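You operate a simulated robot arm through the tools that you are given. There is no shell and no other tool. Be economical: measure what you need, move in short steps, check, and stop when the job is done.

You run a simulated two-armed robot. Do the job below in one go: nothing can be reset, and whatever is moved stays where it is left.

## Task
On the folding table, fold the yellow cloth in half, so that its two long edges meet.

It is judged by the outcome, as a careful person would: the job done as asked, and still so three seconds after it is handed in. It fails if anything else is knocked over, pushed out of place, dropped, spilled or broken. Flat cloth is picked up by pressing the open fingertips on it (5 to 10 N) and closing them slowly along it; thin cloth reads only 2 to 8 mm in the jaws.

## Robot
Two 7-joint arms with two-finger parallel grippers on one trunk, on a base that drives. Base frame: it is fixed to the floor where the robot stands at the start and does not move with it; the origin is under the middle of the robot, x ahead of it, y to its left, z up; the surface under the hand at the start is at about z = 0.74. Readings come in m, rad, newtons and seconds.
The left shoulder is at the start at [0.07, 0.163, 1.07], the right one opposite. With the tool pointing down near the work surface each hand reaches from about 0.4 to 0.88 m from the robot's upright axis, wherever it stands, measured 20 degrees to its own side. Places, roughly: folding table [0.7, 0, 0.7]. Payload 3.43 kg a hand.
The TCP of each hand is the grasp point between the finger pads, 0.034 m short of the fingertips. In the tool frame z runs along the fingers and y along their closing line. Largest opening 0.128 m; finger width 0.024, thickness 0.012; the body of the gripper, 0.048 by 0.13 m, starts 0.096 m behind the TCP.
Orientation is that of the tool frame in the base frame, as a unit quaternion [x, y, z, w]. With the fingers straight down and closing along the base's y, the tool's x points along the base's -x, its y along +y and its z along -z.

## Interface
- The arms move only by the tool send_rows. It takes "left_moves", "right_moves" or both (then of equal length, played together; a hand with none holds still); each is a list that holds one entry, the list of rows, each a list of 6 numbers: the shift along the tool's x, y, z in m, then the turn, a rotation vector about the tool's x, y, z in rad. In form: [[[tx, ty, tz, ax, ay, az], ...]]. A call has 1 to 20 rows; each row is the pose to reach, as a shift and turn from the pose commanded when the call began, along the tool's axes at that moment. "left_grip" and "right_grip" are, for a hand that has rows, the finger opening in m, from 0 to 0.128, set as the call begins (left out, the last holds). Each row takes 0.2 s and may step no farther than 0.05 m and 0.15 rad from the row before; otherwise, or with a gripper value out of range, the whole call is refused. A pose out of reach is approached as far as the arm can. The call stops where the force on the tool passes 40 N (or 10 N more than at its start, if that is more) or the arm is blocked; 0.2 s more then pass. The fingers move at their own pace (about 0.153 m/s each) and stop on an object; they squeeze with about 32 N. The grip force told is the motor's: it shows also when the fingers shut on nothing. Time passes only in rows, and 0.2 s behind the last, so rows that repeat a pose let the fingers close. The reply holds the time, the measured pose of the TCP, the force on the tool along the base axes, the opening and the grip force, in the units named above and with some noise, with the torque about the TCP (base axes, N m) and any sound that the robot's microphone picked up, and new pictures: "show" is both (left out), scene, wrist or none (wrist: the cameras of the hands that moved).
- Cameras (640 x 400 px; columns grow to the right, rows downward): "scene" is now at [0.1357, -0.0252, 1.2825]; the picture's right is [-0.22, -0.97, 0.00], its down [-0.65, 0.15, -0.75] and it looks along [0.73, -0.17, -0.67] (base axes); focal length 214 px, centre (320, 200). "left" rides on the left gripper at [0.076, 0.011, -0.16] in its tool frame; the picture's right is [-0.15, 0.99, 0.00], its down [-0.88, -0.13, -0.46] and it looks along [-0.45, -0.07, 0.89] (tool axes); focal length 234 px, centre (320, 200). "right" rides on the right gripper at [0.076, -0.011, -0.16] in its tool frame; the picture's right is [0.15, 0.99, 0.00], its down [-0.88, 0.13, -0.46] and it looks along [-0.45, 0.07, 0.89] (tool axes); focal length 234 px, centre (320, 200). There is no depth. A picture from a camera that has moved, and an enlarged one, comes with that camera's place and axes in the base frame and with its lens. The place of the scene camera against the robot may be out by one fixed shift of up to 0.012 m in any direction.
- slide_trunk(by): slides the trunk up (or, below 0, down) by that many m; the arms and the scene camera ride with it, the base frame stays. It gives what a move gives, with no picture.
- drive_base(legs): drives the robot by 1 to 6 legs, each [ahead, left, turn to the left] in m, m and rad, along the robot's own axes; the way and the turn of a leg run together, so that a leg with both is an arc; at most 1.5 m and 3.142 rad a leg. The arms and the cameras ride along, it lands a little off, and it stops where it bumps. It gives what a move gives, and a new picture of the scene camera.
- pan_tilt(pan, tilt): turns the head with the scene camera to pan (to the left, within 1.501 rad either way) and tilt (down, from -0.506 to 1.204), counted from straight ahead of the robot. It gives what a move gives, and a new picture of the scene camera.
- enlarge(camera, box): a new picture of the part [left, top, right, bottom] of that camera's present view, enlarged. The clock stands still meanwhile.
- hand_in(): hands the job in; it is judged then, once.

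Work in short steps. Places have to be worked out from the pictures, the camera data and where the tool is seen: move nearer, look again, correct. Check each grasp and each placing, and mend what went wrong. You have 120 turns and 260 pictures in all, those below and enlarged ones among them. Open the grippers and draw the arms clear of the work before you hand the job in, unless the task says otherwise; then end with one line.

The tools are called after "Emit:" as name(argument=value, ...) on one line, values as JSON. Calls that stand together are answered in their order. send_rows: Moves the arms, as the interface text tells. Its arguments: {"type":"object","properties":{"left_moves":{"type":"array"},"left_grip":{"type":"number"},"right_moves":{"type":"array"},"right_grip":{"type":"number"},"show":{"type":"string","enum":["both","scene","wrist","none"]}},"required":[]} The other tools are called the same way: slide_trunk (by) slides the trunk up or down; drive_base (legs) drives the base; pan_tilt (pan, tilt) turns the head that bears the scene camera; enlarge (camera, box) takes an enlarged picture of a part of a camera's view; hand_in () hands the job in.

At the start:

```text
time: 0.0
left_position: [0.6746, -0.0089, 0.9831]
left_tcp_rot: [0.0, 1.0, 0.0, 0.001]
left_contact_force: [0.0, -0.1, -0.2]
left_moment: [0.01, -0.01, -0.03]
left_width: 0.1278
left_grip_force: 0.0
right_position: [0.4552, -0.3541, 0.9387]
right_tcp_rot: [0.0, 1.0, 0.0, 0.001]
right_contact_force: [-0.7, -1.1, -0.1]
right_moment: [0.03, -0.02, -0.01]
right_width: 0.128
right_grip_force: 0.0
trunk travel left (down, up): [-0.55, 0.39]
robot x, y, heading: [0.0004, 0.0003, -0.001]
head pan, tilt: [-0.227, 0.73]
```

scene: 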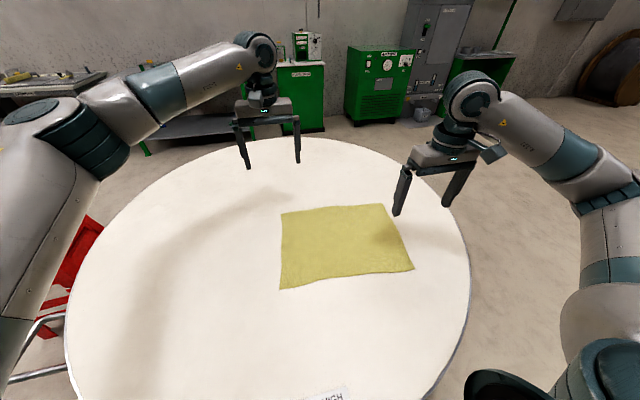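
right: 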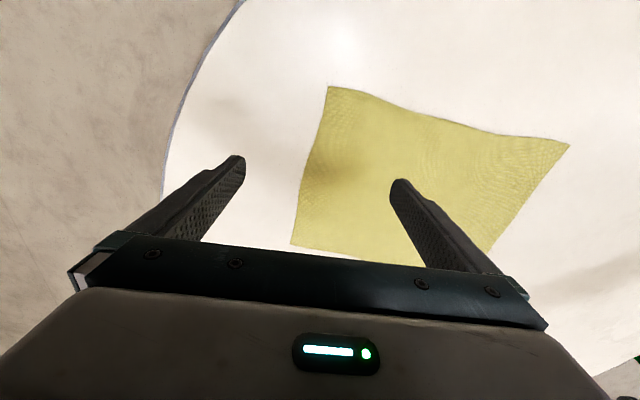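
left: 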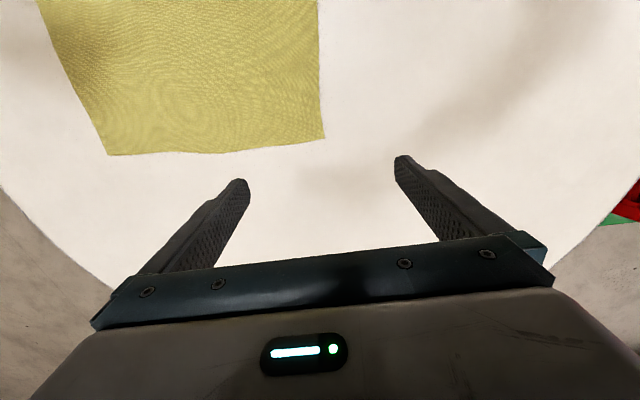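

The cloth's corners come out near (0.69,-0.01), (0.65,-0.39), (0.39,-0.35) and (0.41,0.015), so the long edges are the far one and the near one. I'll centre the robot on the cloth and back off a little so both edges are within comfortable reach of both arms.

Emit:
drive_base(legs=[[-0.08, -0.18, 0]])

Emit:
pan_tilt(pan=0.0, tilt=0.85)

```text
time: 1.6
left_position: [0.5942, -0.1889, 0.9823]
left_tcp_rot: [0.0, 1.0, 0.0, 0.0]
left_contact_force: [-0.8, -0.3, -0.7]
left_moment: [0.0, -0.01, 0.03]
left_width: 0.1281
left_grip_force: 0.1
right_position: [0.3729, -0.535, 0.9382]
right_tcp_rot: [0.0, 1.0, -0.001, 0.0]
right_contact_force: [-0.4, -0.4, -1.4]
right_moment: [-0.01, -0.02, 0.02]
right_width: 0.1282
right_grip_force: 0.0
trunk travel left (down, up): [-0.55, 0.39]
robot x, y, heading: [-0.0782, -0.1779, 0.001]
head pan, tilt: [-0.227, 0.73]
camera scene: at [0.0544, -0.2054, 1.2825], right [-0.23, -0.97, 0.0], down [-0.65, 0.15, -0.75], along [0.73, -0.17, -0.67], focal length 214 px, centre (320, 200)
```

scene: 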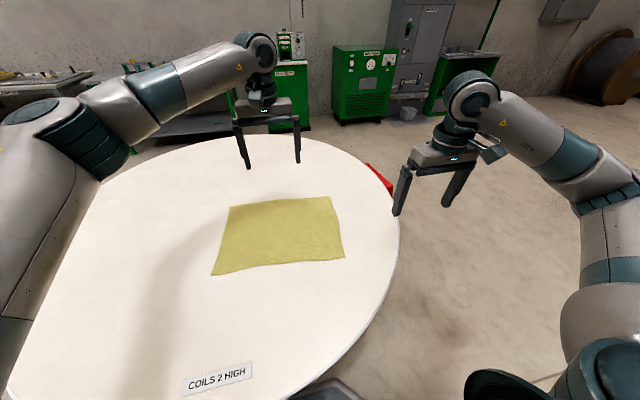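

```text
time: 2.3
left_position: [0.5947, -0.1885, 0.9822]
left_tcp_rot: [0.0, 1.0, 0.0, 0.0]
left_contact_force: [0.0, 0.6, 0.7]
left_moment: [0.02, -0.02, -0.01]
left_width: 0.1281
left_grip_force: 0.1
right_position: [0.3756, -0.5345, 0.9385]
right_tcp_rot: [0.0, 1.0, 0.0, 0.0]
right_contact_force: [1.2, -0.4, 0.0]
right_moment: [0.03, 0.0, 0.0]
right_width: 0.128
right_grip_force: 0.1
trunk travel left (down, up): [-0.55, 0.39]
robot x, y, heading: [-0.0834, -0.1774, 0.001]
head pan, tilt: [0.0, 0.85]
camera scene: at [0.0514, -0.1857, 1.2727], right [0.0, -1.0, 0.0], down [-0.75, 0.0, -0.66], along [0.66, 0.0, -0.75], focal length 214 px, centre (320, 200)
```

scene: 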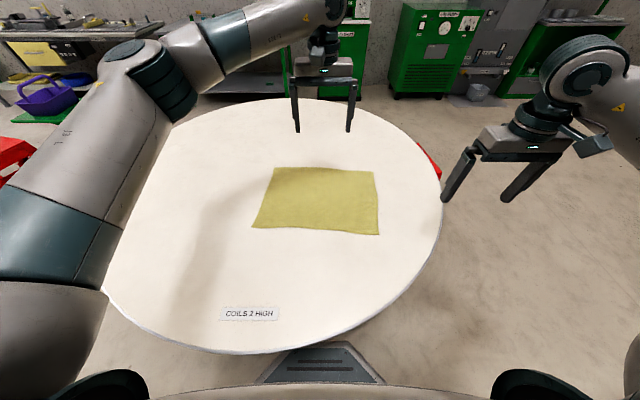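

Recomputed corners agree: far edge from (0.689,-0.013) to (0.666,-0.389), near edge from (0.413,0.018) to (0.388,-0.358). I'll put both hands above the far edge, about 3 cm in from its corners, and look with the wrist cameras.

Emit:
send_rows(left_moves=[[[-0.01, 0.018, 0.0165, 0, 0, 0], [-0.02, 0.036, 0.033, 0, 0, 0], [-0.03, 0.054, 0.0495, 0, 0, 0], [-0.04, 0.072, 0.066, 0, 0, 0], [-0.05, 0.09, 0.0825, 0, 0, 0], [-0.06, 0.108, 0.099, 0, 0, 0], [-0.07, 0.126, 0.1155, 0, 0, 0], [-0.08, 0.1435, 0.132, 0, 0, 0], [-0.08, 0.1435, 0.132, 0, 0, 0]]], right_moves=[[[-0.0353, 0.0218, 0.011, 0, 0, 0], [-0.0706, 0.0436, 0.022, 0, 0, 0], [-0.1059, 0.0654, 0.033, 0, 0, 0], [-0.1412, 0.0873, 0.044, 0, 0, 0], [-0.1765, 0.109, 0.055, 0, 0, 0], [-0.2118, 0.1309, 0.066, 0, 0, 0], [-0.2471, 0.1527, 0.077, 0, 0, 0], [-0.2824, 0.1745, 0.0885, 0, 0, 0], [-0.2824, 0.1745, 0.0885, 0, 0, 0]]], left_grip=0.05, right_grip=0.05)

```text
time: 4.3
left_position: [0.6734, -0.0466, 0.851]
left_tcp_rot: [-0.001, 1.0, 0.001, 0.0]
left_contact_force: [-0.8, 0.1, -0.4]
left_moment: [0.03, -0.03, 0.02]
left_width: 0.0501
left_grip_force: 0.1
right_position: [0.6561, -0.3634, 0.8534]
right_tcp_rot: [-0.001, 1.0, -0.001, 0.001]
right_contact_force: [-0.2, -0.8, 0.3]
right_moment: [0.03, -0.04, 0.0]
right_width: 0.0502
right_grip_force: 0.0
trunk travel left (down, up): [-0.55, 0.39]
robot x, y, heading: [-0.081, -0.1803, -0.004]
head pan, tilt: [0.0, 0.85]
camera scene: at [0.0504, -0.187, 1.2728], right [0.0, -1.0, 0.0], down [-0.75, 0.0, -0.66], along [0.66, 0.0, -0.75], focal length 214 px, centre (320, 200)
camera right: at [0.5798, -0.374, 1.012], right [-0.15, 0.99, 0.0], down [0.88, 0.13, 0.46], along [0.45, 0.07, -0.89], focal length 234 px, centre (320, 200)
camera left: at [0.5974, -0.0346, 1.0111], right [0.15, 0.99, 0.0], down [0.88, -0.13, 0.46], along [0.45, -0.07, -0.89], focal length 234 px, centre (320, 200)
```

scene: 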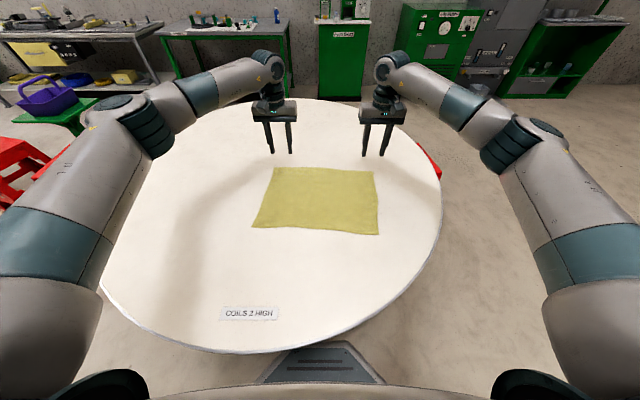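
right: 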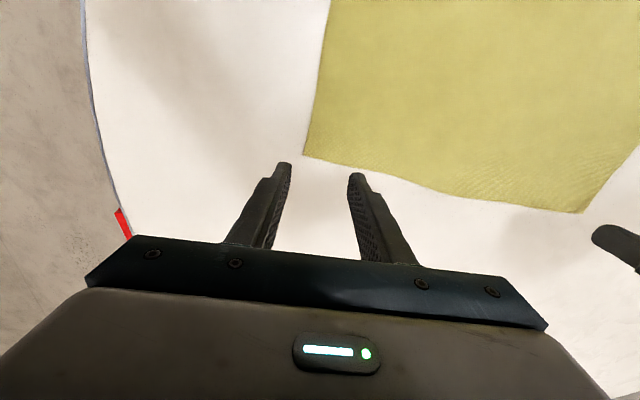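
left: 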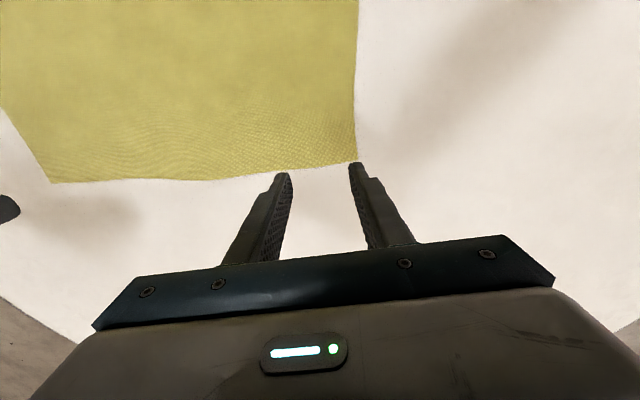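

From the wrist views the far corners are near (0.687,-0.006) and (0.661,-0.382); the left hand is well placed, the right one must go about 2 cm inward. I'll shift it and lower both to just above the cloth.

Emit:
send_rows(left_moves=[[[0, 0, 0.02, 0, 0, 0], [0, 0, 0.04, 0, 0, 0], [0, 0, 0.055, 0, 0, 0], [0, 0, 0.065, 0, 0, 0], [0, 0, 0.065, 0, 0, 0]]], right_moves=[[[0.004, 0.018, 0.02, 0, 0, 0], [0.004, 0.018, 0.04, 0, 0, 0], [0.004, 0.018, 0.057, 0, 0, 0], [0.004, 0.018, 0.067, 0, 0, 0], [0.004, 0.018, 0.067, 0, 0, 0]]], show="wrist")

```text
time: 5.5
left_position: [0.6753, -0.0444, 0.7849]
left_tcp_rot: [0.0, 1.0, 0.0, 0.0]
left_contact_force: [0.1, -0.2, -0.5]
left_moment: [0.0, 0.0, 0.02]
left_width: 0.0499
left_grip_force: 0.0
right_position: [0.6534, -0.3422, 0.7824]
right_tcp_rot: [0.0, 1.0, 0.0, 0.0]
right_contact_force: [0.0, 1.2, -1.1]
right_moment: [-0.01, -0.03, -0.02]
right_width: 0.0499
right_grip_force: 0.0
trunk travel left (down, up): [-0.55, 0.39]
robot x, y, heading: [-0.0793, -0.1758, 0.002]
head pan, tilt: [0.0, 0.85]
camera right: at [0.5762, -0.3534, 0.9418], right [-0.15, 0.99, 0.0], down [0.88, 0.13, 0.46], along [0.45, 0.07, -0.89], focal length 234 px, centre (320, 200)
camera left: at [0.5986, -0.0328, 0.9456], right [0.15, 0.99, 0.0], down [0.88, -0.13, 0.46], along [0.45, -0.07, -0.89], focal length 234 px, centre (320, 200)
```

right: 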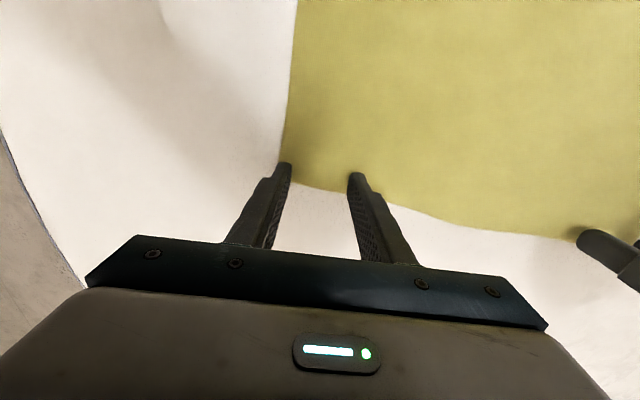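
left: 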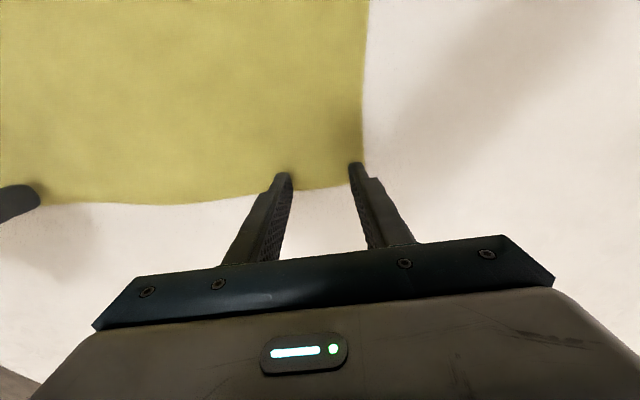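

The outer fingers sit right at the side edges, so I shift both hands about 1.3 cm inward. Then I lower in small steps to feel for contact.

Emit:
send_rows(left_moves=[[[0.002, -0.013, 0, 0, 0, 0], [0.002, -0.013, 0.005, 0, 0, 0], [0.002, -0.013, 0.008, 0, 0, 0], [0.002, -0.013, 0.01, 0, 0, 0]]], right_moves=[[[0.002, 0.014, 0, 0, 0, 0], [0.002, 0.014, 0.004, 0, 0, 0], [0.002, 0.014, 0.006, 0, 0, 0], [0.002, 0.014, 0.008, 0, 0, 0]]], show="none")

```text
time: 6.5
left_position: [0.6728, -0.058, 0.7768]
left_tcp_rot: [0.0, 1.0, 0.0, 0.0]
left_contact_force: [0.4, 0.4, 0.7]
left_moment: [-0.01, 0.01, -0.01]
left_width: 0.05
left_grip_force: 0.1
right_position: [0.6503, -0.3274, 0.7756]
right_tcp_rot: [0.0, 1.0, 0.002, 0.0]
right_contact_force: [-0.1, 0.1, 6.9]
right_moment: [-0.06, -0.01, 0.01]
right_width: 0.0497
right_grip_force: 0.1
trunk travel left (down, up): [-0.55, 0.39]
robot x, y, heading: [-0.0821, -0.1777, 0.003]
head pan, tilt: [0.0, 0.85]
```

Right is pressing at about 7 N and left is barely touching. I lower the left 1.5 mm more and check.

Emit:
send_rows(left_moves=[[[0, 0, 0.001, 0, 0, 0], [0, 0, 0.0015, 0, 0, 0]]], right_moves=[[[0, 0, 0, 0, 0, 0], [0, 0, 0, 0, 0, 0]]], show="wrist")

```text
time: 7.1
left_position: [0.671, -0.0578, 0.7748]
left_tcp_rot: [0.0, 1.0, 0.0, 0.001]
left_contact_force: [0.3, 0.1, 4.8]
left_moment: [0.04, -0.01, 0.01]
left_width: 0.05
left_grip_force: 0.1
right_position: [0.6477, -0.3273, 0.7768]
right_tcp_rot: [0.0, 1.0, 0.0, 0.0]
right_contact_force: [1.2, 0.8, 8.3]
right_moment: [-0.03, -0.1, 0.01]
right_width: 0.0501
right_grip_force: 0.0
trunk travel left (down, up): [-0.55, 0.39]
robot x, y, heading: [-0.0793, -0.177, 0.004]
head pan, tilt: [0.0, 0.85]
camera right: at [0.5735, -0.3387, 0.9352], right [-0.15, 0.99, 0.0], down [0.88, 0.13, 0.46], along [0.45, 0.07, -0.89], focal length 234 px, centre (320, 200)
camera left: at [0.5958, -0.0463, 0.936], right [0.15, 0.99, 0.0], down [0.88, -0.13, 0.46], along [0.45, -0.07, -0.89], focal length 234 px, centre (320, 200)
```

right: 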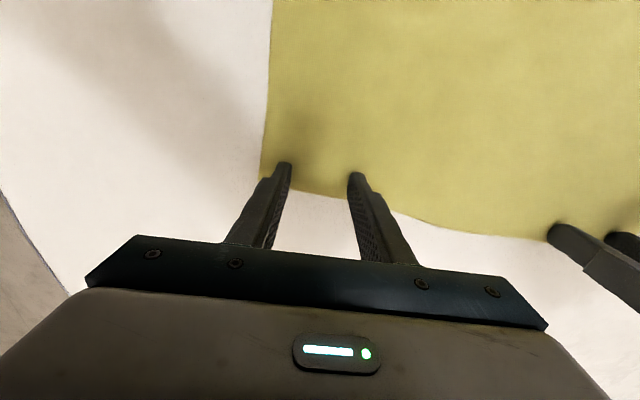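
left: 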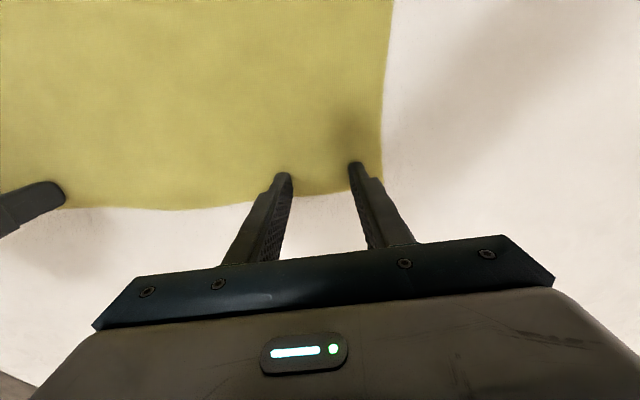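

Both hands press on the cloth at 5–8 N just inside the far edge. I close in small steps.

Emit:
send_rows(left_moves=[[[0, 0, 0.0005, 0, 0, 0], [0, 0, 0.0005, 0, 0, 0]]], right_moves=[[[0, 0, 0, 0, 0, 0], [0, 0, 0, 0, 0, 0]]], left_grip=0.036, right_grip=0.036, show="wrist")

Emit:
send_rows(left_moves=[[[0, 0, 0, 0, 0, 0]]], right_moves=[[[0, 0, 0, 0, 0, 0]]], left_grip=0.024, right_grip=0.024, show="none")

Emit:
send_rows(left_moves=[[[0, 0, 0, 0, 0, 0]]], right_moves=[[[0, 0, 0, 0, 0, 0]]], left_grip=0.012, right_grip=0.012, show="wrist")

Emit:
send_rows(left_moves=[[[0, 0, 0, 0, 0, 0], [0, 0, 0, 0, 0, 0]]], right_moves=[[[0, 0, 0, 0, 0, 0], [0, 0, 0, 0, 0, 0]]], left_grip=0.0, right_grip=0.0, show="both")

```text
time: 7.7
left_position: [0.6703, -0.0581, 0.7757]
left_tcp_rot: [0.0, 1.0, 0.001, 0.001]
left_contact_force: [0.8, -1.2, 7.3]
left_moment: [0.03, -0.11, -0.01]
left_width: 0.0343
left_grip_force: 0.0
right_position: [0.65, -0.3291, 0.775]
right_tcp_rot: [0.0, 1.0, 0.0, 0.001]
right_contact_force: [1.3, 0.9, 9.7]
right_moment: [-0.01, -0.09, 0.02]
right_width: 0.0355
right_grip_force: 0.0
trunk travel left (down, up): [-0.55, 0.39]
robot x, y, heading: [-0.0784, -0.1811, 0.003]
head pan, tilt: [0.0, 0.85]
camera right: at [0.573, -0.339, 0.9352], right [-0.15, 0.99, 0.0], down [0.88, 0.13, 0.46], along [0.45, 0.07, -0.89], focal length 234 px, centre (320, 200)
camera left: at [0.5954, -0.0467, 0.9359], right [0.15, 0.99, 0.0], down [0.88, -0.13, 0.46], along [0.45, -0.07, -0.89], focal length 234 px, centre (320, 200)
```

right: 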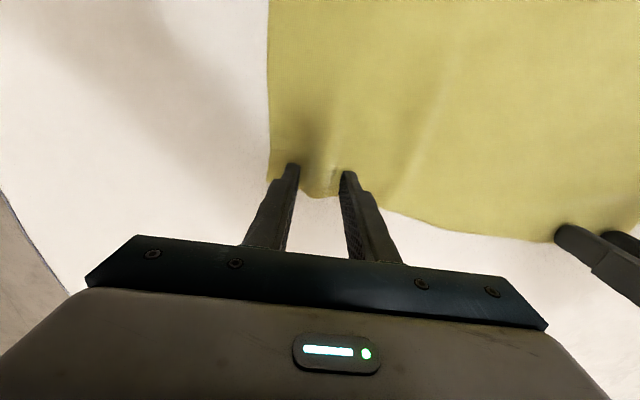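
left: 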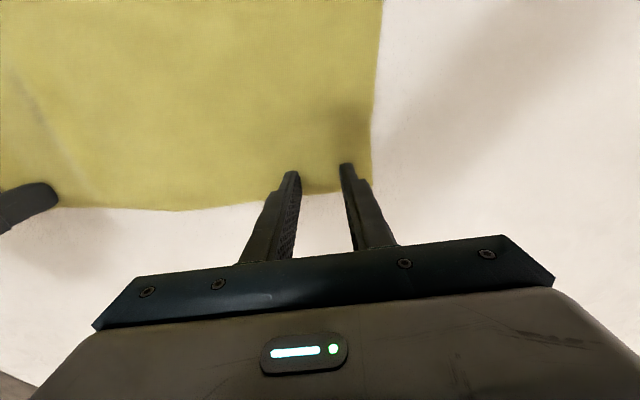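

```text
time: 8.1
left_position: [0.6713, -0.0593, 0.7758]
left_tcp_rot: [0.0, 1.0, 0.0, 0.0]
left_contact_force: [0.0, -0.3, 7.4]
left_moment: [-0.03, -0.08, -0.01]
left_width: 0.0236
left_grip_force: 0.1
right_position: [0.6481, -0.3278, 0.7737]
right_tcp_rot: [-0.001, 1.0, -0.001, 0.001]
right_contact_force: [0.4, 1.2, 9.5]
right_moment: [0.03, -0.09, 0.0]
right_width: 0.0233
right_grip_force: 0.2
trunk travel left (down, up): [-0.55, 0.39]
robot x, y, heading: [-0.0777, -0.1806, 0.003]
head pan, tilt: [0.0, 0.85]
```

```text
time: 8.5
left_position: [0.6713, -0.0577, 0.7756]
left_tcp_rot: [0.0, 1.0, -0.001, 0.001]
left_contact_force: [0.4, -3.2, 8.9]
left_moment: [-0.1, -0.12, 0.01]
left_width: 0.0125
left_grip_force: 0.5
right_position: [0.6495, -0.3275, 0.7749]
right_tcp_rot: [0.0, 1.0, 0.0, 0.001]
right_contact_force: [0.5, 3.3, 7.9]
right_moment: [0.04, -0.1, -0.02]
right_width: 0.0124
right_grip_force: 0.0
trunk travel left (down, up): [-0.55, 0.39]
robot x, y, heading: [-0.0811, -0.1764, 0.0]
head pan, tilt: [0.0, 0.85]
camera right: at [0.5727, -0.3388, 0.9352], right [-0.15, 0.99, 0.0], down [0.88, 0.13, 0.46], along [0.45, 0.07, -0.89], focal length 234 px, centre (320, 200)
camera left: at [0.5951, -0.047, 0.9359], right [0.15, 0.99, 0.0], down [0.88, -0.13, 0.46], along [0.45, -0.07, -0.89], focal length 234 px, centre (320, 200)
```

right: 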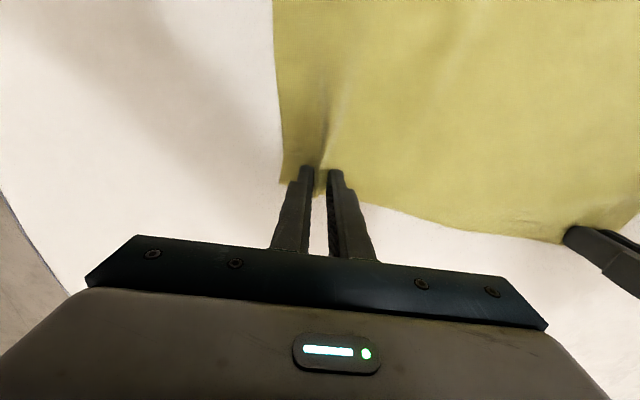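
left: 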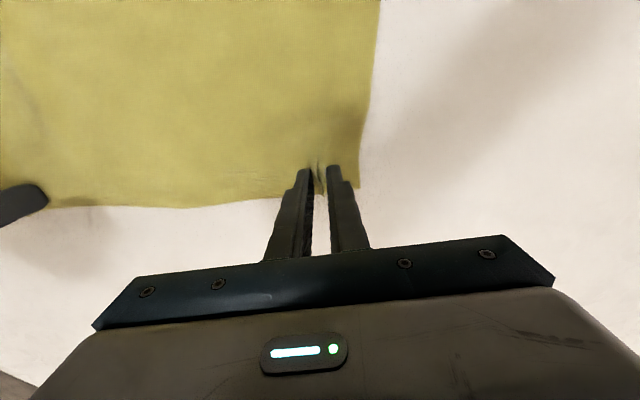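

```text
time: 9.1
left_position: [0.6716, -0.059, 0.7751]
left_tcp_rot: [0.002, 1.0, -0.002, 0.001]
left_contact_force: [-1.0, -13.2, 8.8]
left_moment: [-0.44, -0.03, 0.05]
left_width: 0.0022
left_grip_force: 31.9
right_position: [0.6491, -0.3256, 0.7754]
right_tcp_rot: [-0.001, 1.0, 0.001, 0.001]
right_contact_force: [0.6, 13.6, 9.3]
right_moment: [0.45, -0.08, 0.0]
right_width: 0.0024
right_grip_force: 31.7
trunk travel left (down, up): [-0.55, 0.39]
robot x, y, heading: [-0.0775, -0.1785, 0.001]
head pan, tilt: [0.0, 0.85]
camera scene: at [0.0491, -0.1857, 1.273], right [0.0, -1.0, 0.0], down [-0.75, 0.0, -0.66], along [0.66, 0.0, -0.75], focal length 214 px, centre (320, 200)
camera right: at [0.5726, -0.3382, 0.9353], right [-0.15, 0.99, 0.0], down [0.88, 0.13, 0.46], along [0.45, 0.07, -0.89], focal length 234 px, centre (320, 200)
camera left: at [0.5948, -0.0478, 0.9359], right [0.15, 0.99, 0.0], down [0.88, -0.13, 0.46], along [0.45, -0.07, -0.89], focal length 234 px, centre (320, 200)
```

scene: 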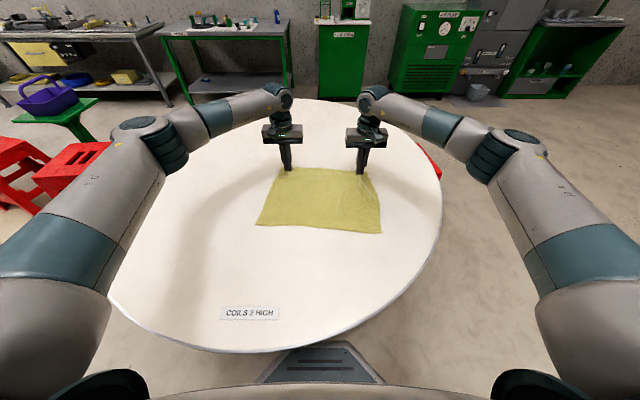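
right: 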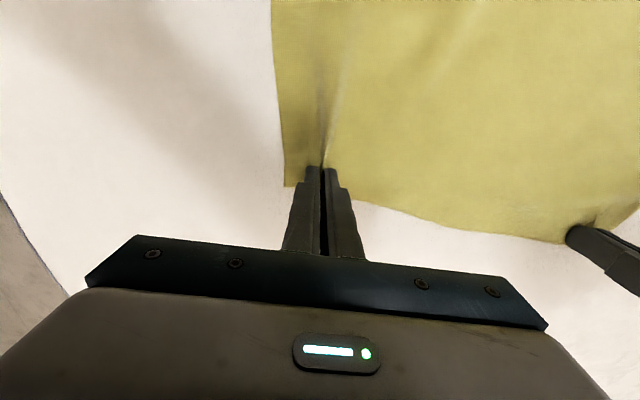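
left: 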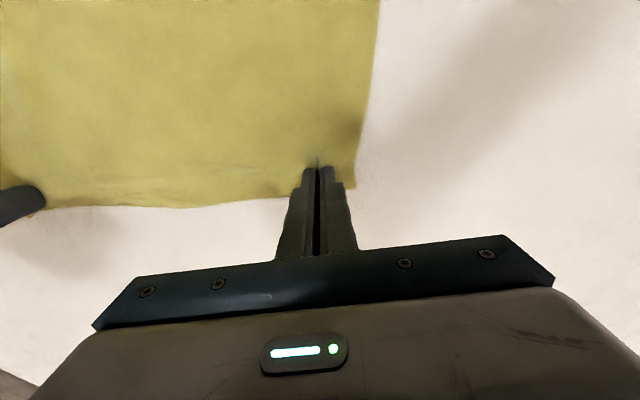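

Both jaws read about 2.3 mm with cloth rucked between them. A short lift will test the grasp.

Emit:
send_rows(left_moves=[[[0.001, 0, -0.015, 0, 0, 0], [0.004, 0, -0.03, 0, 0, 0], [0.008, 0, -0.045, 0, 0, 0], [0.008, 0, -0.045, 0, 0, 0]]], right_moves=[[[0.001, 0, -0.015, 0, 0, 0], [0.004, 0, -0.03, 0, 0, 0], [0.008, 0, -0.045, 0, 0, 0], [0.008, 0, -0.045, 0, 0, 0]]])

```text
time: 10.1
left_position: [0.6626, -0.0594, 0.8173]
left_tcp_rot: [0.0, 1.0, 0.0, -0.001]
left_contact_force: [-1.3, -14.0, -0.2]
left_moment: [-0.52, 0.05, 0.04]
left_width: 0.0022
left_grip_force: 32.0
right_position: [0.6426, -0.3267, 0.8184]
right_tcp_rot: [0.0, 1.0, 0.0, 0.0]
right_contact_force: [1.6, 14.7, 0.0]
right_moment: [0.5, -0.02, 0.01]
right_width: 0.0024
right_grip_force: 31.9
trunk travel left (down, up): [-0.55, 0.39]
robot x, y, heading: [-0.0816, -0.1793, 0.003]
head pan, tilt: [0.0, 0.85]
camera scene: at [0.0517, -0.1859, 1.2726], right [0.0, -1.0, 0.0], down [-0.75, 0.0, -0.66], along [0.66, 0.0, -0.75], focal length 214 px, centre (320, 200)
camera right: at [0.5663, -0.3385, 0.9781], right [-0.15, 0.99, 0.0], down [0.88, 0.13, 0.46], along [0.45, 0.07, -0.89], focal length 234 px, centre (320, 200)
camera left: at [0.5874, -0.0476, 0.979], right [0.15, 0.99, 0.0], down [0.88, -0.13, 0.45], along [0.45, -0.07, -0.89], focal length 234 px, centre (320, 200)
```

scene: 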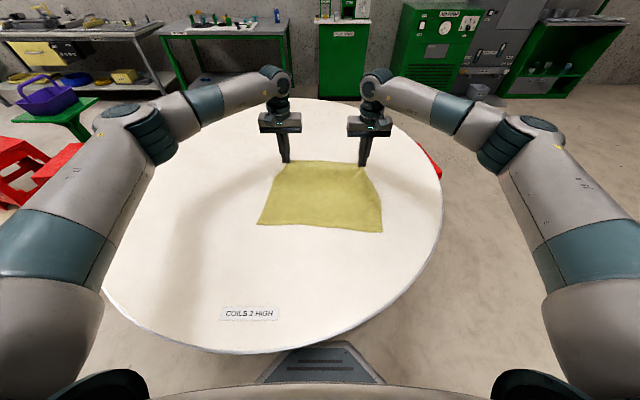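
right: 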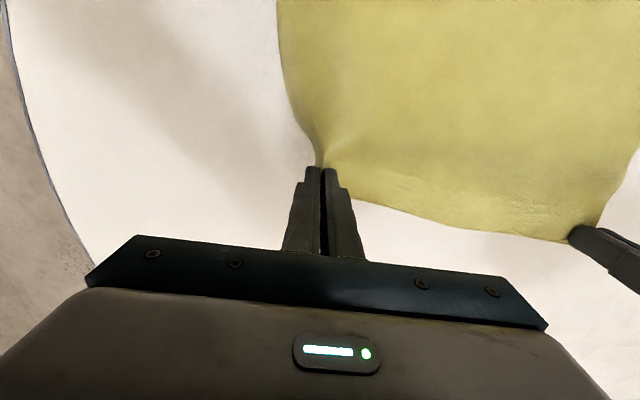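
left: 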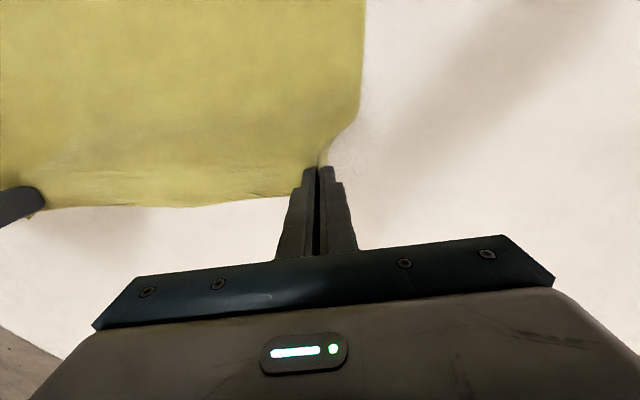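

The grasp holds; the hands pull each other with about 14 N along the edge, so I ease them together a little. I'll carry the edge up and toward the robot along an arc, tilting the fingers to point forward so the edge flips over, and look halfway.

Emit:
send_rows(left_moves=[[[0.02, -0.005, -0.017, 0, 0, 0], [0.0477, -0.006, -0.0419, 0, -0.08, 0], [0.0811, -0.004, -0.0615, 0, -0.18, 0], [0.1144, 0, -0.0757, 0, -0.28, 0], [0.1476, 0.004, -0.0766, 0, -0.38, 0], [0.1476, 0.004, -0.0766, 0, -0.38, 0]]], right_moves=[[[0.02, 0.005, -0.017, 0, 0, 0], [0.0477, 0.008, -0.0419, 0, -0.08, 0], [0.0811, 0.012, -0.0615, 0, -0.18, 0], [0.1144, 0.014, -0.0757, 0, -0.28, 0], [0.1476, 0.018, -0.0766, 0, -0.38, 0], [0.1476, 0.018, -0.0766, 0, -0.38, 0]]])

```text
time: 11.5
left_position: [0.5145, -0.0553, 0.8928]
left_tcp_rot: [-0.001, 0.982, 0.001, 0.189]
left_contact_force: [0.7, -0.5, -0.5]
left_moment: [0.03, 0.02, 0.0]
left_width: 0.002
left_grip_force: 32.1
right_position: [0.495, -0.3109, 0.897]
right_tcp_rot: [0.001, 0.982, 0.0, 0.189]
right_contact_force: [-0.2, 0.2, -0.5]
right_moment: [0.01, 0.05, 0.03]
right_width: 0.0023
right_grip_force: 32.0
trunk travel left (down, up): [-0.55, 0.39]
robot x, y, heading: [-0.0799, -0.1785, 0.001]
head pan, tilt: [0.0, 0.85]
camera scene: at [0.0523, -0.1862, 1.2726], right [0.0, -1.0, 0.0], down [-0.75, 0.0, -0.66], along [0.66, 0.0, -0.75], focal length 214 px, centre (320, 200)
camera right: at [0.3654, -0.322, 1.0171], right [-0.13, 0.99, -0.05], down [0.65, 0.13, 0.75], along [0.75, 0.07, -0.66], focal length 234 px, centre (320, 200)
camera left: at [0.3858, -0.0442, 1.0148], right [0.14, 0.99, 0.05], down [0.65, -0.13, 0.75], along [0.75, -0.07, -0.66], focal length 234 px, centre (320, 200)
```

scene: 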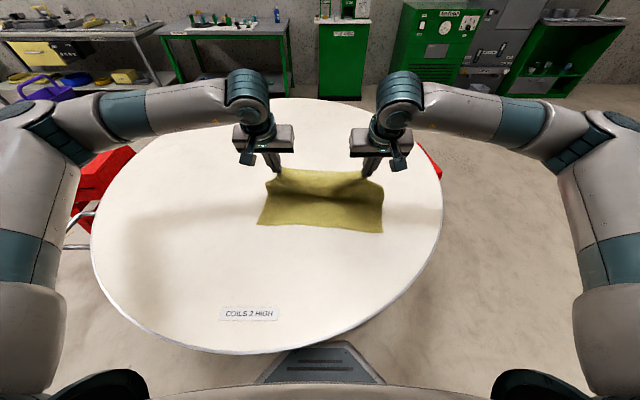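
right: 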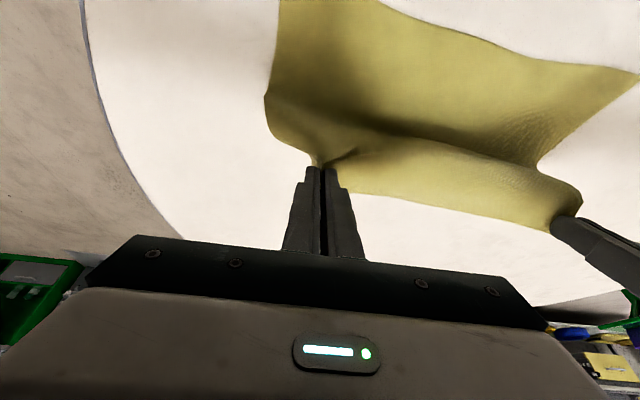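
left: 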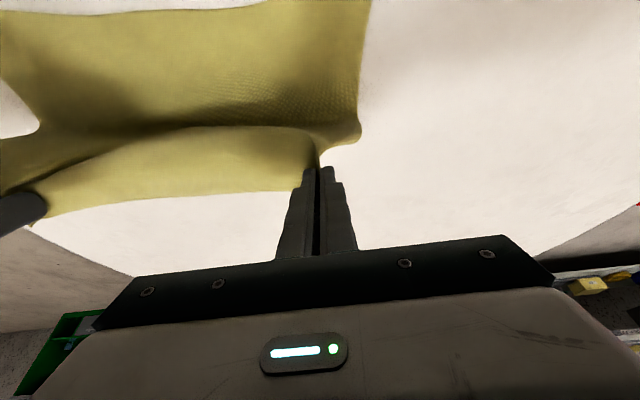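

The flip is going well and the near edge hasn't moved. I continue the arc down to a hover about 3 cm above the near edge.

Emit:
send_rows(left_moves=[[[0.0357, 0.004, 0.0002, 0, -0.1, 0], [0.0744, 0.008, 0.0082, 0, -0.2, 0], [0.112, 0.011, 0.0276, 0, -0.3, 0], [0.1458, 0.014, 0.0435, 0, -0.4, 0], [0.1458, 0.014, 0.0435, 0, -0.4, 0]]], right_moves=[[[0.0357, 0.004, 0.0002, 0, -0.1, 0], [0.0744, 0.008, 0.0082, 0, -0.2, 0], [0.112, 0.011, 0.0276, 0, -0.3, 0], [0.1458, 0.014, 0.0435, 0, -0.4, 0], [0.1458, 0.014, 0.0435, 0, -0.4, 0]]])

Emit:
enlarge(camera="scene", box=[220, 130, 420, 255])

```text
time: 12.7
left_position: [0.4253, -0.0499, 0.7908]
left_tcp_rot: [0.0, 0.925, 0.0, 0.38]
left_contact_force: [-1.2, 0.6, 0.0]
left_moment: [-0.01, -0.03, -0.02]
left_width: 0.0019
left_grip_force: 32.1
left hand out of reach, approached as far as the arm can: row 3, 4, 5
right_position: [0.4088, -0.2787, 0.7878]
right_tcp_rot: [0.0, 0.925, -0.001, 0.381]
right_contact_force: [0.1, -0.4, 1.1]
right_moment: [0.01, -0.04, -0.02]
right_width: 0.0024
right_grip_force: 32.3
right hand out of reach, approached as far as the arm can: row 3, 4, 5
trunk travel left (down, up): [-0.55, 0.39]
robot x, y, heading: [-0.0823, -0.178, -0.004]
head pan, tilt: [0.0, 0.85]
camera scene: at [0.0506, -0.186, 1.2729], right [0.0, -1.0, 0.0], down [-0.75, 0.0, -0.66], along [0.66, 0.0, -0.75], focal length 214 px, centre (320, 200)
camera right: at [0.2418, -0.2889, 0.8486], right [-0.1, 0.99, -0.1], down [0.31, 0.13, 0.94], along [0.95, 0.07, -0.32], focal length 234 px, centre (320, 200)
camera left: at [0.2584, -0.0394, 0.852], right [0.1, 0.99, 0.1], down [0.31, -0.13, 0.94], along [0.95, -0.07, -0.32], focal length 234 px, centre (320, 200)
```

scene: 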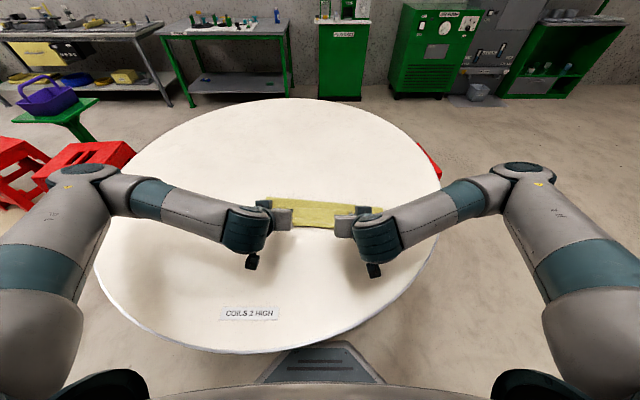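
right: 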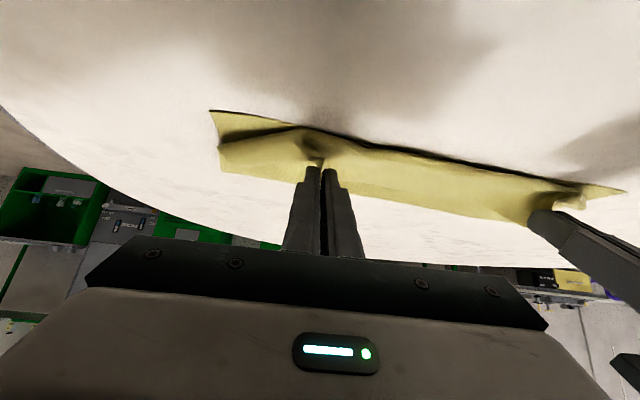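
left: 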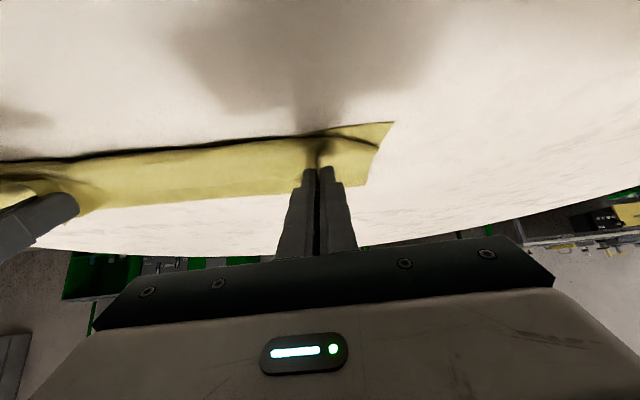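

```text
3.20 times, centred on (320, 192) of scene
camera zoom: at [0.0506, -0.186, 1.2729], right [0.0, -1.0, 0.0], down [-0.75, 0.0, -0.66], along [0.66, 0.0, -0.75], focal length 686 px, centre (320, 224)
```

zoom: 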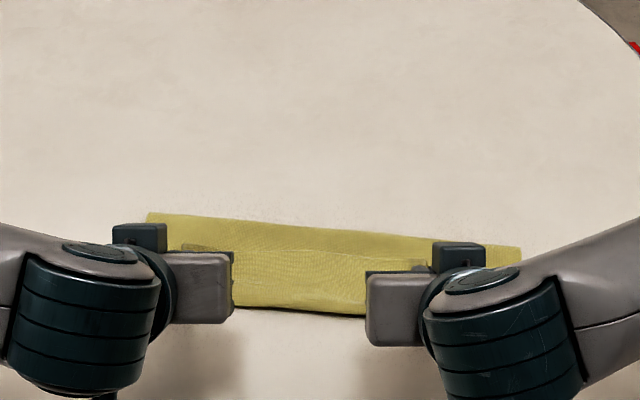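

Both arms ran out of reach about 2 cm short of the near edge, which I put at (0.425,0.014)–(0.393,-0.365). Backing the robot 2.5 cm and going right 1 cm will bring the held edge over it.

Emit:
drive_base(legs=[[-0.025, -0.01, 0]])

Emit:
send_rows(left_moves=[[[0, 0, 0, 0, 0, 0]]], right_moves=[[[0, 0, 0, 0, 0, 0]]], show="wrist")

```text
time: 13.6
left_position: [0.3992, -0.0611, 0.7915]
left_tcp_rot: [0.0, 0.925, 0.0, 0.38]
left_contact_force: [-0.2, -0.7, 0.3]
left_moment: [0.04, -0.01, 0.03]
left_width: 0.0021
left_grip_force: 31.9
right_position: [0.384, -0.2871, 0.7888]
right_tcp_rot: [0.0, 0.925, 0.001, 0.38]
right_contact_force: [-0.1, 0.5, 1.2]
right_moment: [0.02, -0.01, -0.01]
right_width: 0.0022
right_grip_force: 32.4
trunk travel left (down, up): [-0.55, 0.39]
robot x, y, heading: [-0.1062, -0.1852, 0.001]
head pan, tilt: [0.0, 0.85]
camera scene: at [0.026, -0.1959, 1.2728], right [0.0, -1.0, 0.0], down [-0.75, 0.0, -0.66], along [0.66, 0.0, -0.75], focal length 214 px, centre (320, 200)
```

scene: 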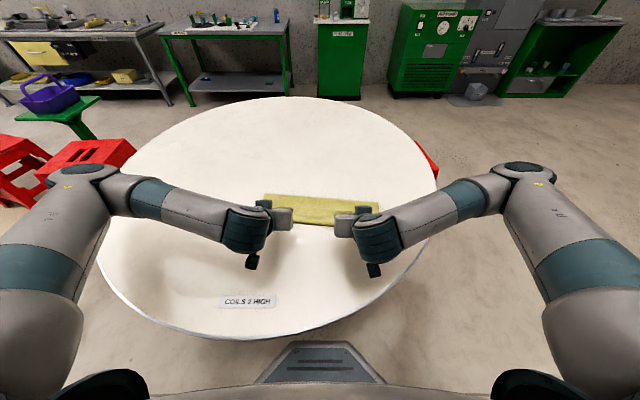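

```text
time: 13.9
left_position: [0.4014, -0.0586, 0.7907]
left_tcp_rot: [0.0, 0.925, 0.001, 0.379]
left_contact_force: [0.3, 0.6, 0.2]
left_moment: [0.01, 0.03, -0.01]
left_width: 0.0019
left_grip_force: 31.4
right_position: [0.3855, -0.2879, 0.7877]
right_tcp_rot: [-0.001, 0.925, 0.0, 0.38]
right_contact_force: [0.7, 1.5, 0.0]
right_moment: [-0.04, -0.01, -0.02]
right_width: 0.0025
right_grip_force: 31.6
trunk travel left (down, up): [-0.55, 0.39]
robot x, y, heading: [-0.1049, -0.1892, 0.001]
head pan, tilt: [0.0, 0.85]
camera right: at [0.2188, -0.2982, 0.8487], right [-0.1, 0.99, -0.1], down [0.31, 0.13, 0.94], along [0.95, 0.07, -0.32], focal length 234 px, centre (320, 200)
camera left: at [0.2351, -0.0488, 0.852], right [0.1, 0.99, 0.1], down [0.31, -0.13, 0.94], along [0.95, -0.07, -0.32], focal length 234 px, centre (320, 200)
```

right: 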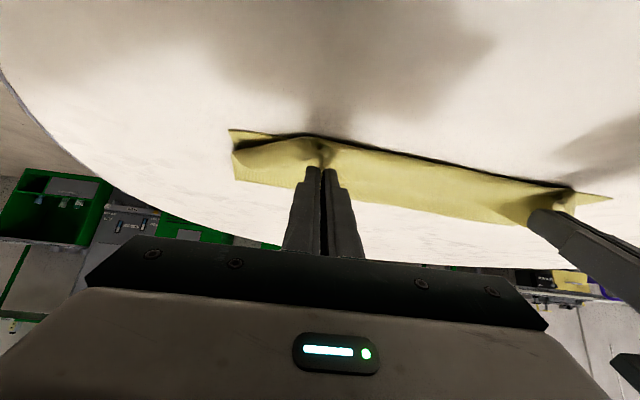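
left: 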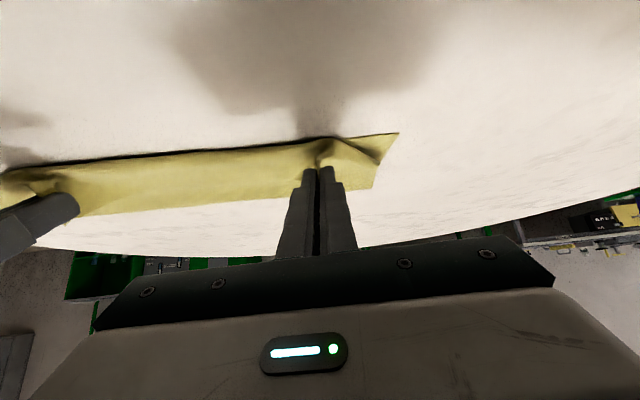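

Tips are now at about x=0.425 and 0.409, just over the near edge. I'll enlarge both wrist views to see how the two layers relate.

Emit:
enlarge(camera="left", box=[200, 90, 440, 240])

Emit:
enlarge(camera="right", box=[200, 90, 440, 240])

```text
2.67 times, centred on (320, 165) of left
camera zoom: at [0.2351, -0.0488, 0.852], right [0.1, 0.99, 0.1], down [0.31, -0.13, 0.94], along [0.95, -0.07, -0.32], focal length 624 px, centre (320, 293)
```

zoom: 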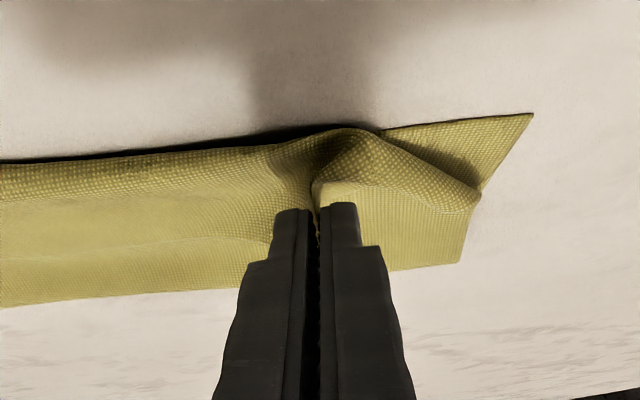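

```text
2.67 times, centred on (320, 165) of right
camera zoom: at [0.2188, -0.2982, 0.8487], right [-0.1, 0.99, -0.1], down [0.31, 0.13, 0.94], along [0.95, 0.07, -0.32], focal length 624 px, centre (320, 293)
```

zoom: 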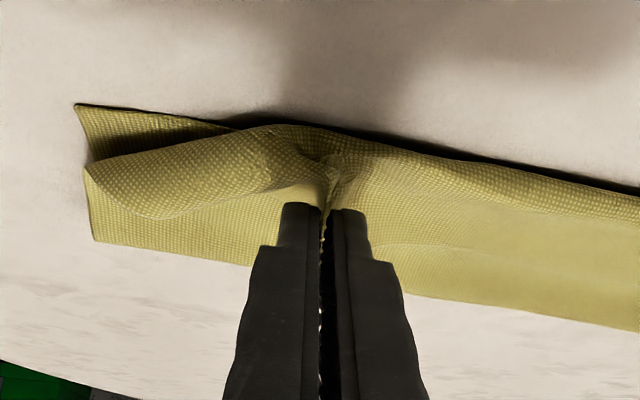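

The held edge still curls back over a U-shaped bulge, because the fingers aren't tilted forward enough. I need more room to tilt further, so I move the hands ahead and up (slack cloth), then back the base off.

Emit:
send_rows(left_moves=[[[-0.0425, 0, 0.021, 0, 0, 0], [-0.085, 0, 0.042, 0, 0, 0], [-0.085, 0, 0.042, 0, 0, 0]]], right_moves=[[[-0.0425, 0, 0.021, 0, 0, 0], [-0.085, 0, 0.042, 0, 0, 0], [-0.085, 0, 0.042, 0, 0, 0]]], show="wrist")

```text
time: 14.8
left_position: [0.4892, -0.0614, 0.8184]
left_tcp_rot: [-0.001, 0.925, 0.0, 0.379]
left_contact_force: [0.4, -0.2, 0.9]
left_moment: [0.01, 0.01, 0.01]
left_width: 0.002
left_grip_force: 31.9
right_position: [0.4755, -0.288, 0.8191]
right_tcp_rot: [-0.001, 0.925, 0.001, 0.379]
right_contact_force: [0.0, 0.7, 0.0]
right_moment: [-0.02, -0.02, -0.02]
right_width: 0.0024
right_grip_force: 32.3
trunk travel left (down, up): [-0.55, 0.39]
robot x, y, heading: [-0.1052, -0.1859, 0.0]
head pan, tilt: [0.0, 0.85]
camera right: at [0.309, -0.2994, 0.8781], right [-0.1, 0.99, -0.1], down [0.31, 0.13, 0.94], along [0.95, 0.07, -0.32], focal length 234 px, centre (320, 200)
camera left: at [0.3238, -0.0491, 0.8807], right [0.1, 0.99, 0.1], down [0.31, -0.13, 0.94], along [0.95, -0.07, -0.32], focal length 234 px, centre (320, 200)
```

right: 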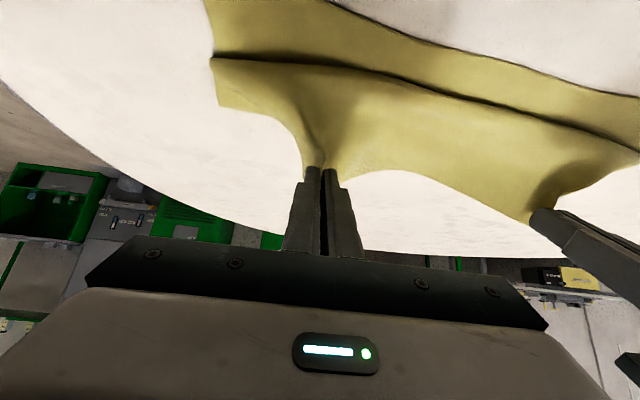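
left: 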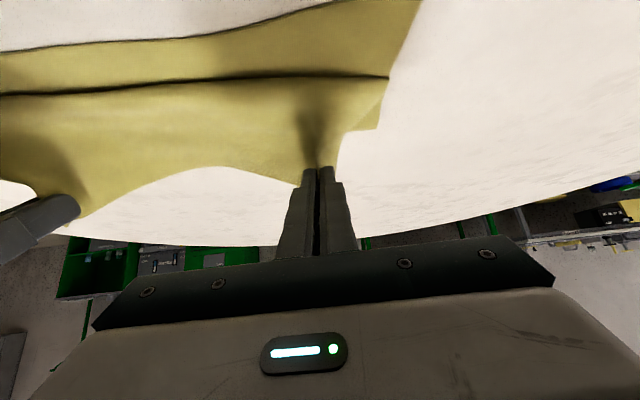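

That moved the full 9 cm; the bottom layer still lies flat. I back the base off 6 cm.

Emit:
drive_base(legs=[[-0.06, 0, 0]])

Emit:
send_rows(left_moves=[[[0, 0, 0, 0, -0.14, 0], [0, 0, 0, 0, -0.28, 0], [0, 0, 0, 0, -0.42, 0], [0, 0, 0, 0, -0.42, 0]]], right_moves=[[[0, 0, 0, 0, -0.14, 0], [0, 0, 0, 0, -0.28, 0], [0, 0, 0, 0, -0.42, 0], [0, 0, 0, 0, -0.42, 0]]], show="both")

```text
time: 15.7
left_position: [0.4303, -0.0606, 0.8201]
left_tcp_rot: [-0.001, 0.925, 0.0, 0.38]
left_contact_force: [-0.6, -0.3, -0.2]
left_moment: [-0.03, 0.01, 0.03]
left_width: 0.0021
left_grip_force: 32.2
right_position: [0.4148, -0.2878, 0.8175]
right_tcp_rot: [0.0, 0.925, 0.0, 0.38]
right_contact_force: [-0.1, 0.5, 0.2]
right_moment: [-0.02, -0.04, 0.02]
right_width: 0.0026
right_grip_force: 32.4
trunk travel left (down, up): [-0.55, 0.39]
robot x, y, heading: [-0.1642, -0.1868, -0.002]
head pan, tilt: [0.0, 0.85]
camera scene: at [-0.0344, -0.1954, 1.2729], right [0.0, -1.0, 0.0], down [-0.75, 0.0, -0.66], along [0.66, 0.0, -0.75], focal length 214 px, centre (320, 200)
```

scene: 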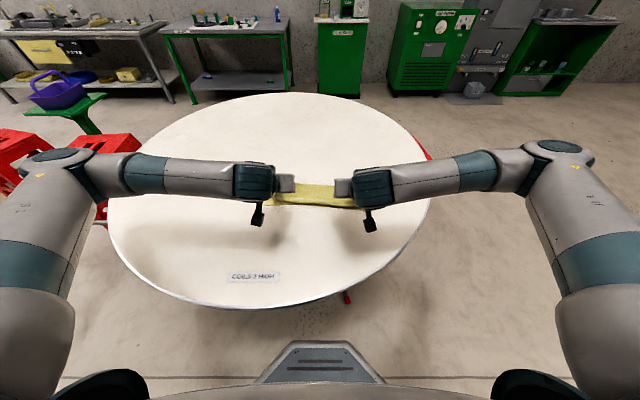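

```text
time: 16.7
left_position: [0.4265, -0.0817, 0.8303]
left_tcp_rot: [0.0, 0.827, 0.005, 0.562]
left_contact_force: [-0.4, -0.4, 0.5]
left_moment: [0.02, 0.01, 0.06]
left_width: 0.002
left_grip_force: 31.4
left hand out of reach, approached as far as the arm can: row 2, 3, 4
right_position: [0.416, -0.2935, 0.8171]
right_tcp_rot: [0.001, 0.825, 0.002, 0.565]
right_contact_force: [0.2, 0.1, -0.2]
right_moment: [0.05, -0.05, 0.06]
right_width: 0.0022
right_grip_force: 32.2
trunk travel left (down, up): [-0.55, 0.39]
robot x, y, heading: [-0.1634, -0.1887, -0.001]
head pan, tilt: [0.0, 0.85]
camera scene: at [-0.0329, -0.2014, 1.2726], right [0.0, -1.0, 0.0], down [-0.75, 0.0, -0.66], along [0.66, 0.0, -0.75], focal length 214 px, centre (320, 200)
camera right: at [0.239, -0.3039, 0.8045], right [-0.05, 0.99, -0.13], down [-0.11, 0.13, 0.99], along [0.99, 0.07, 0.1], focal length 234 px, centre (320, 200)
camera left: at [0.2499, -0.0709, 0.8182], right [0.05, 0.99, 0.14], down [-0.1, -0.14, 0.99], along [0.99, -0.06, 0.09], focal length 234 px, centre (320, 200)
```

scene: 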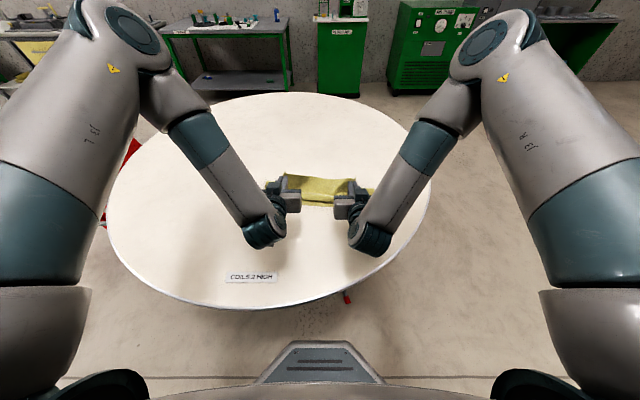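
right: 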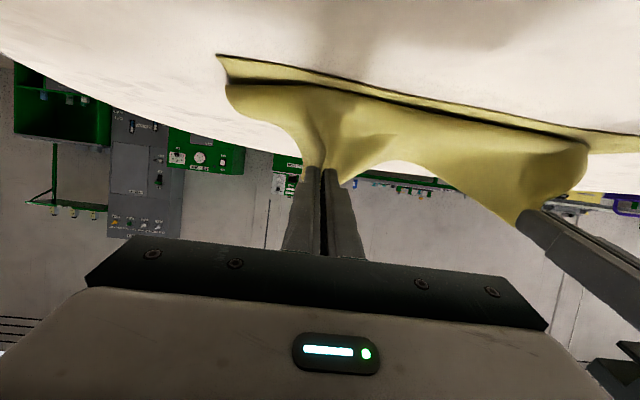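
left: 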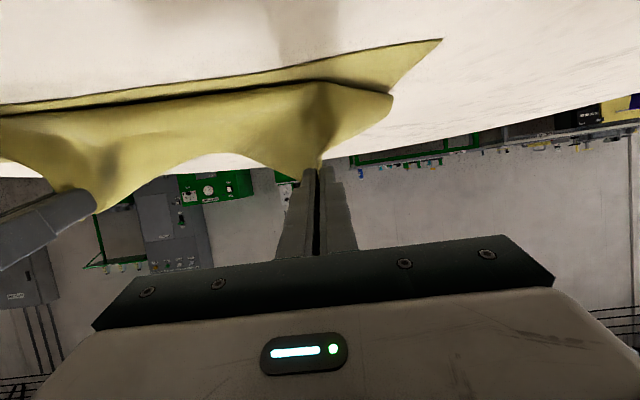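

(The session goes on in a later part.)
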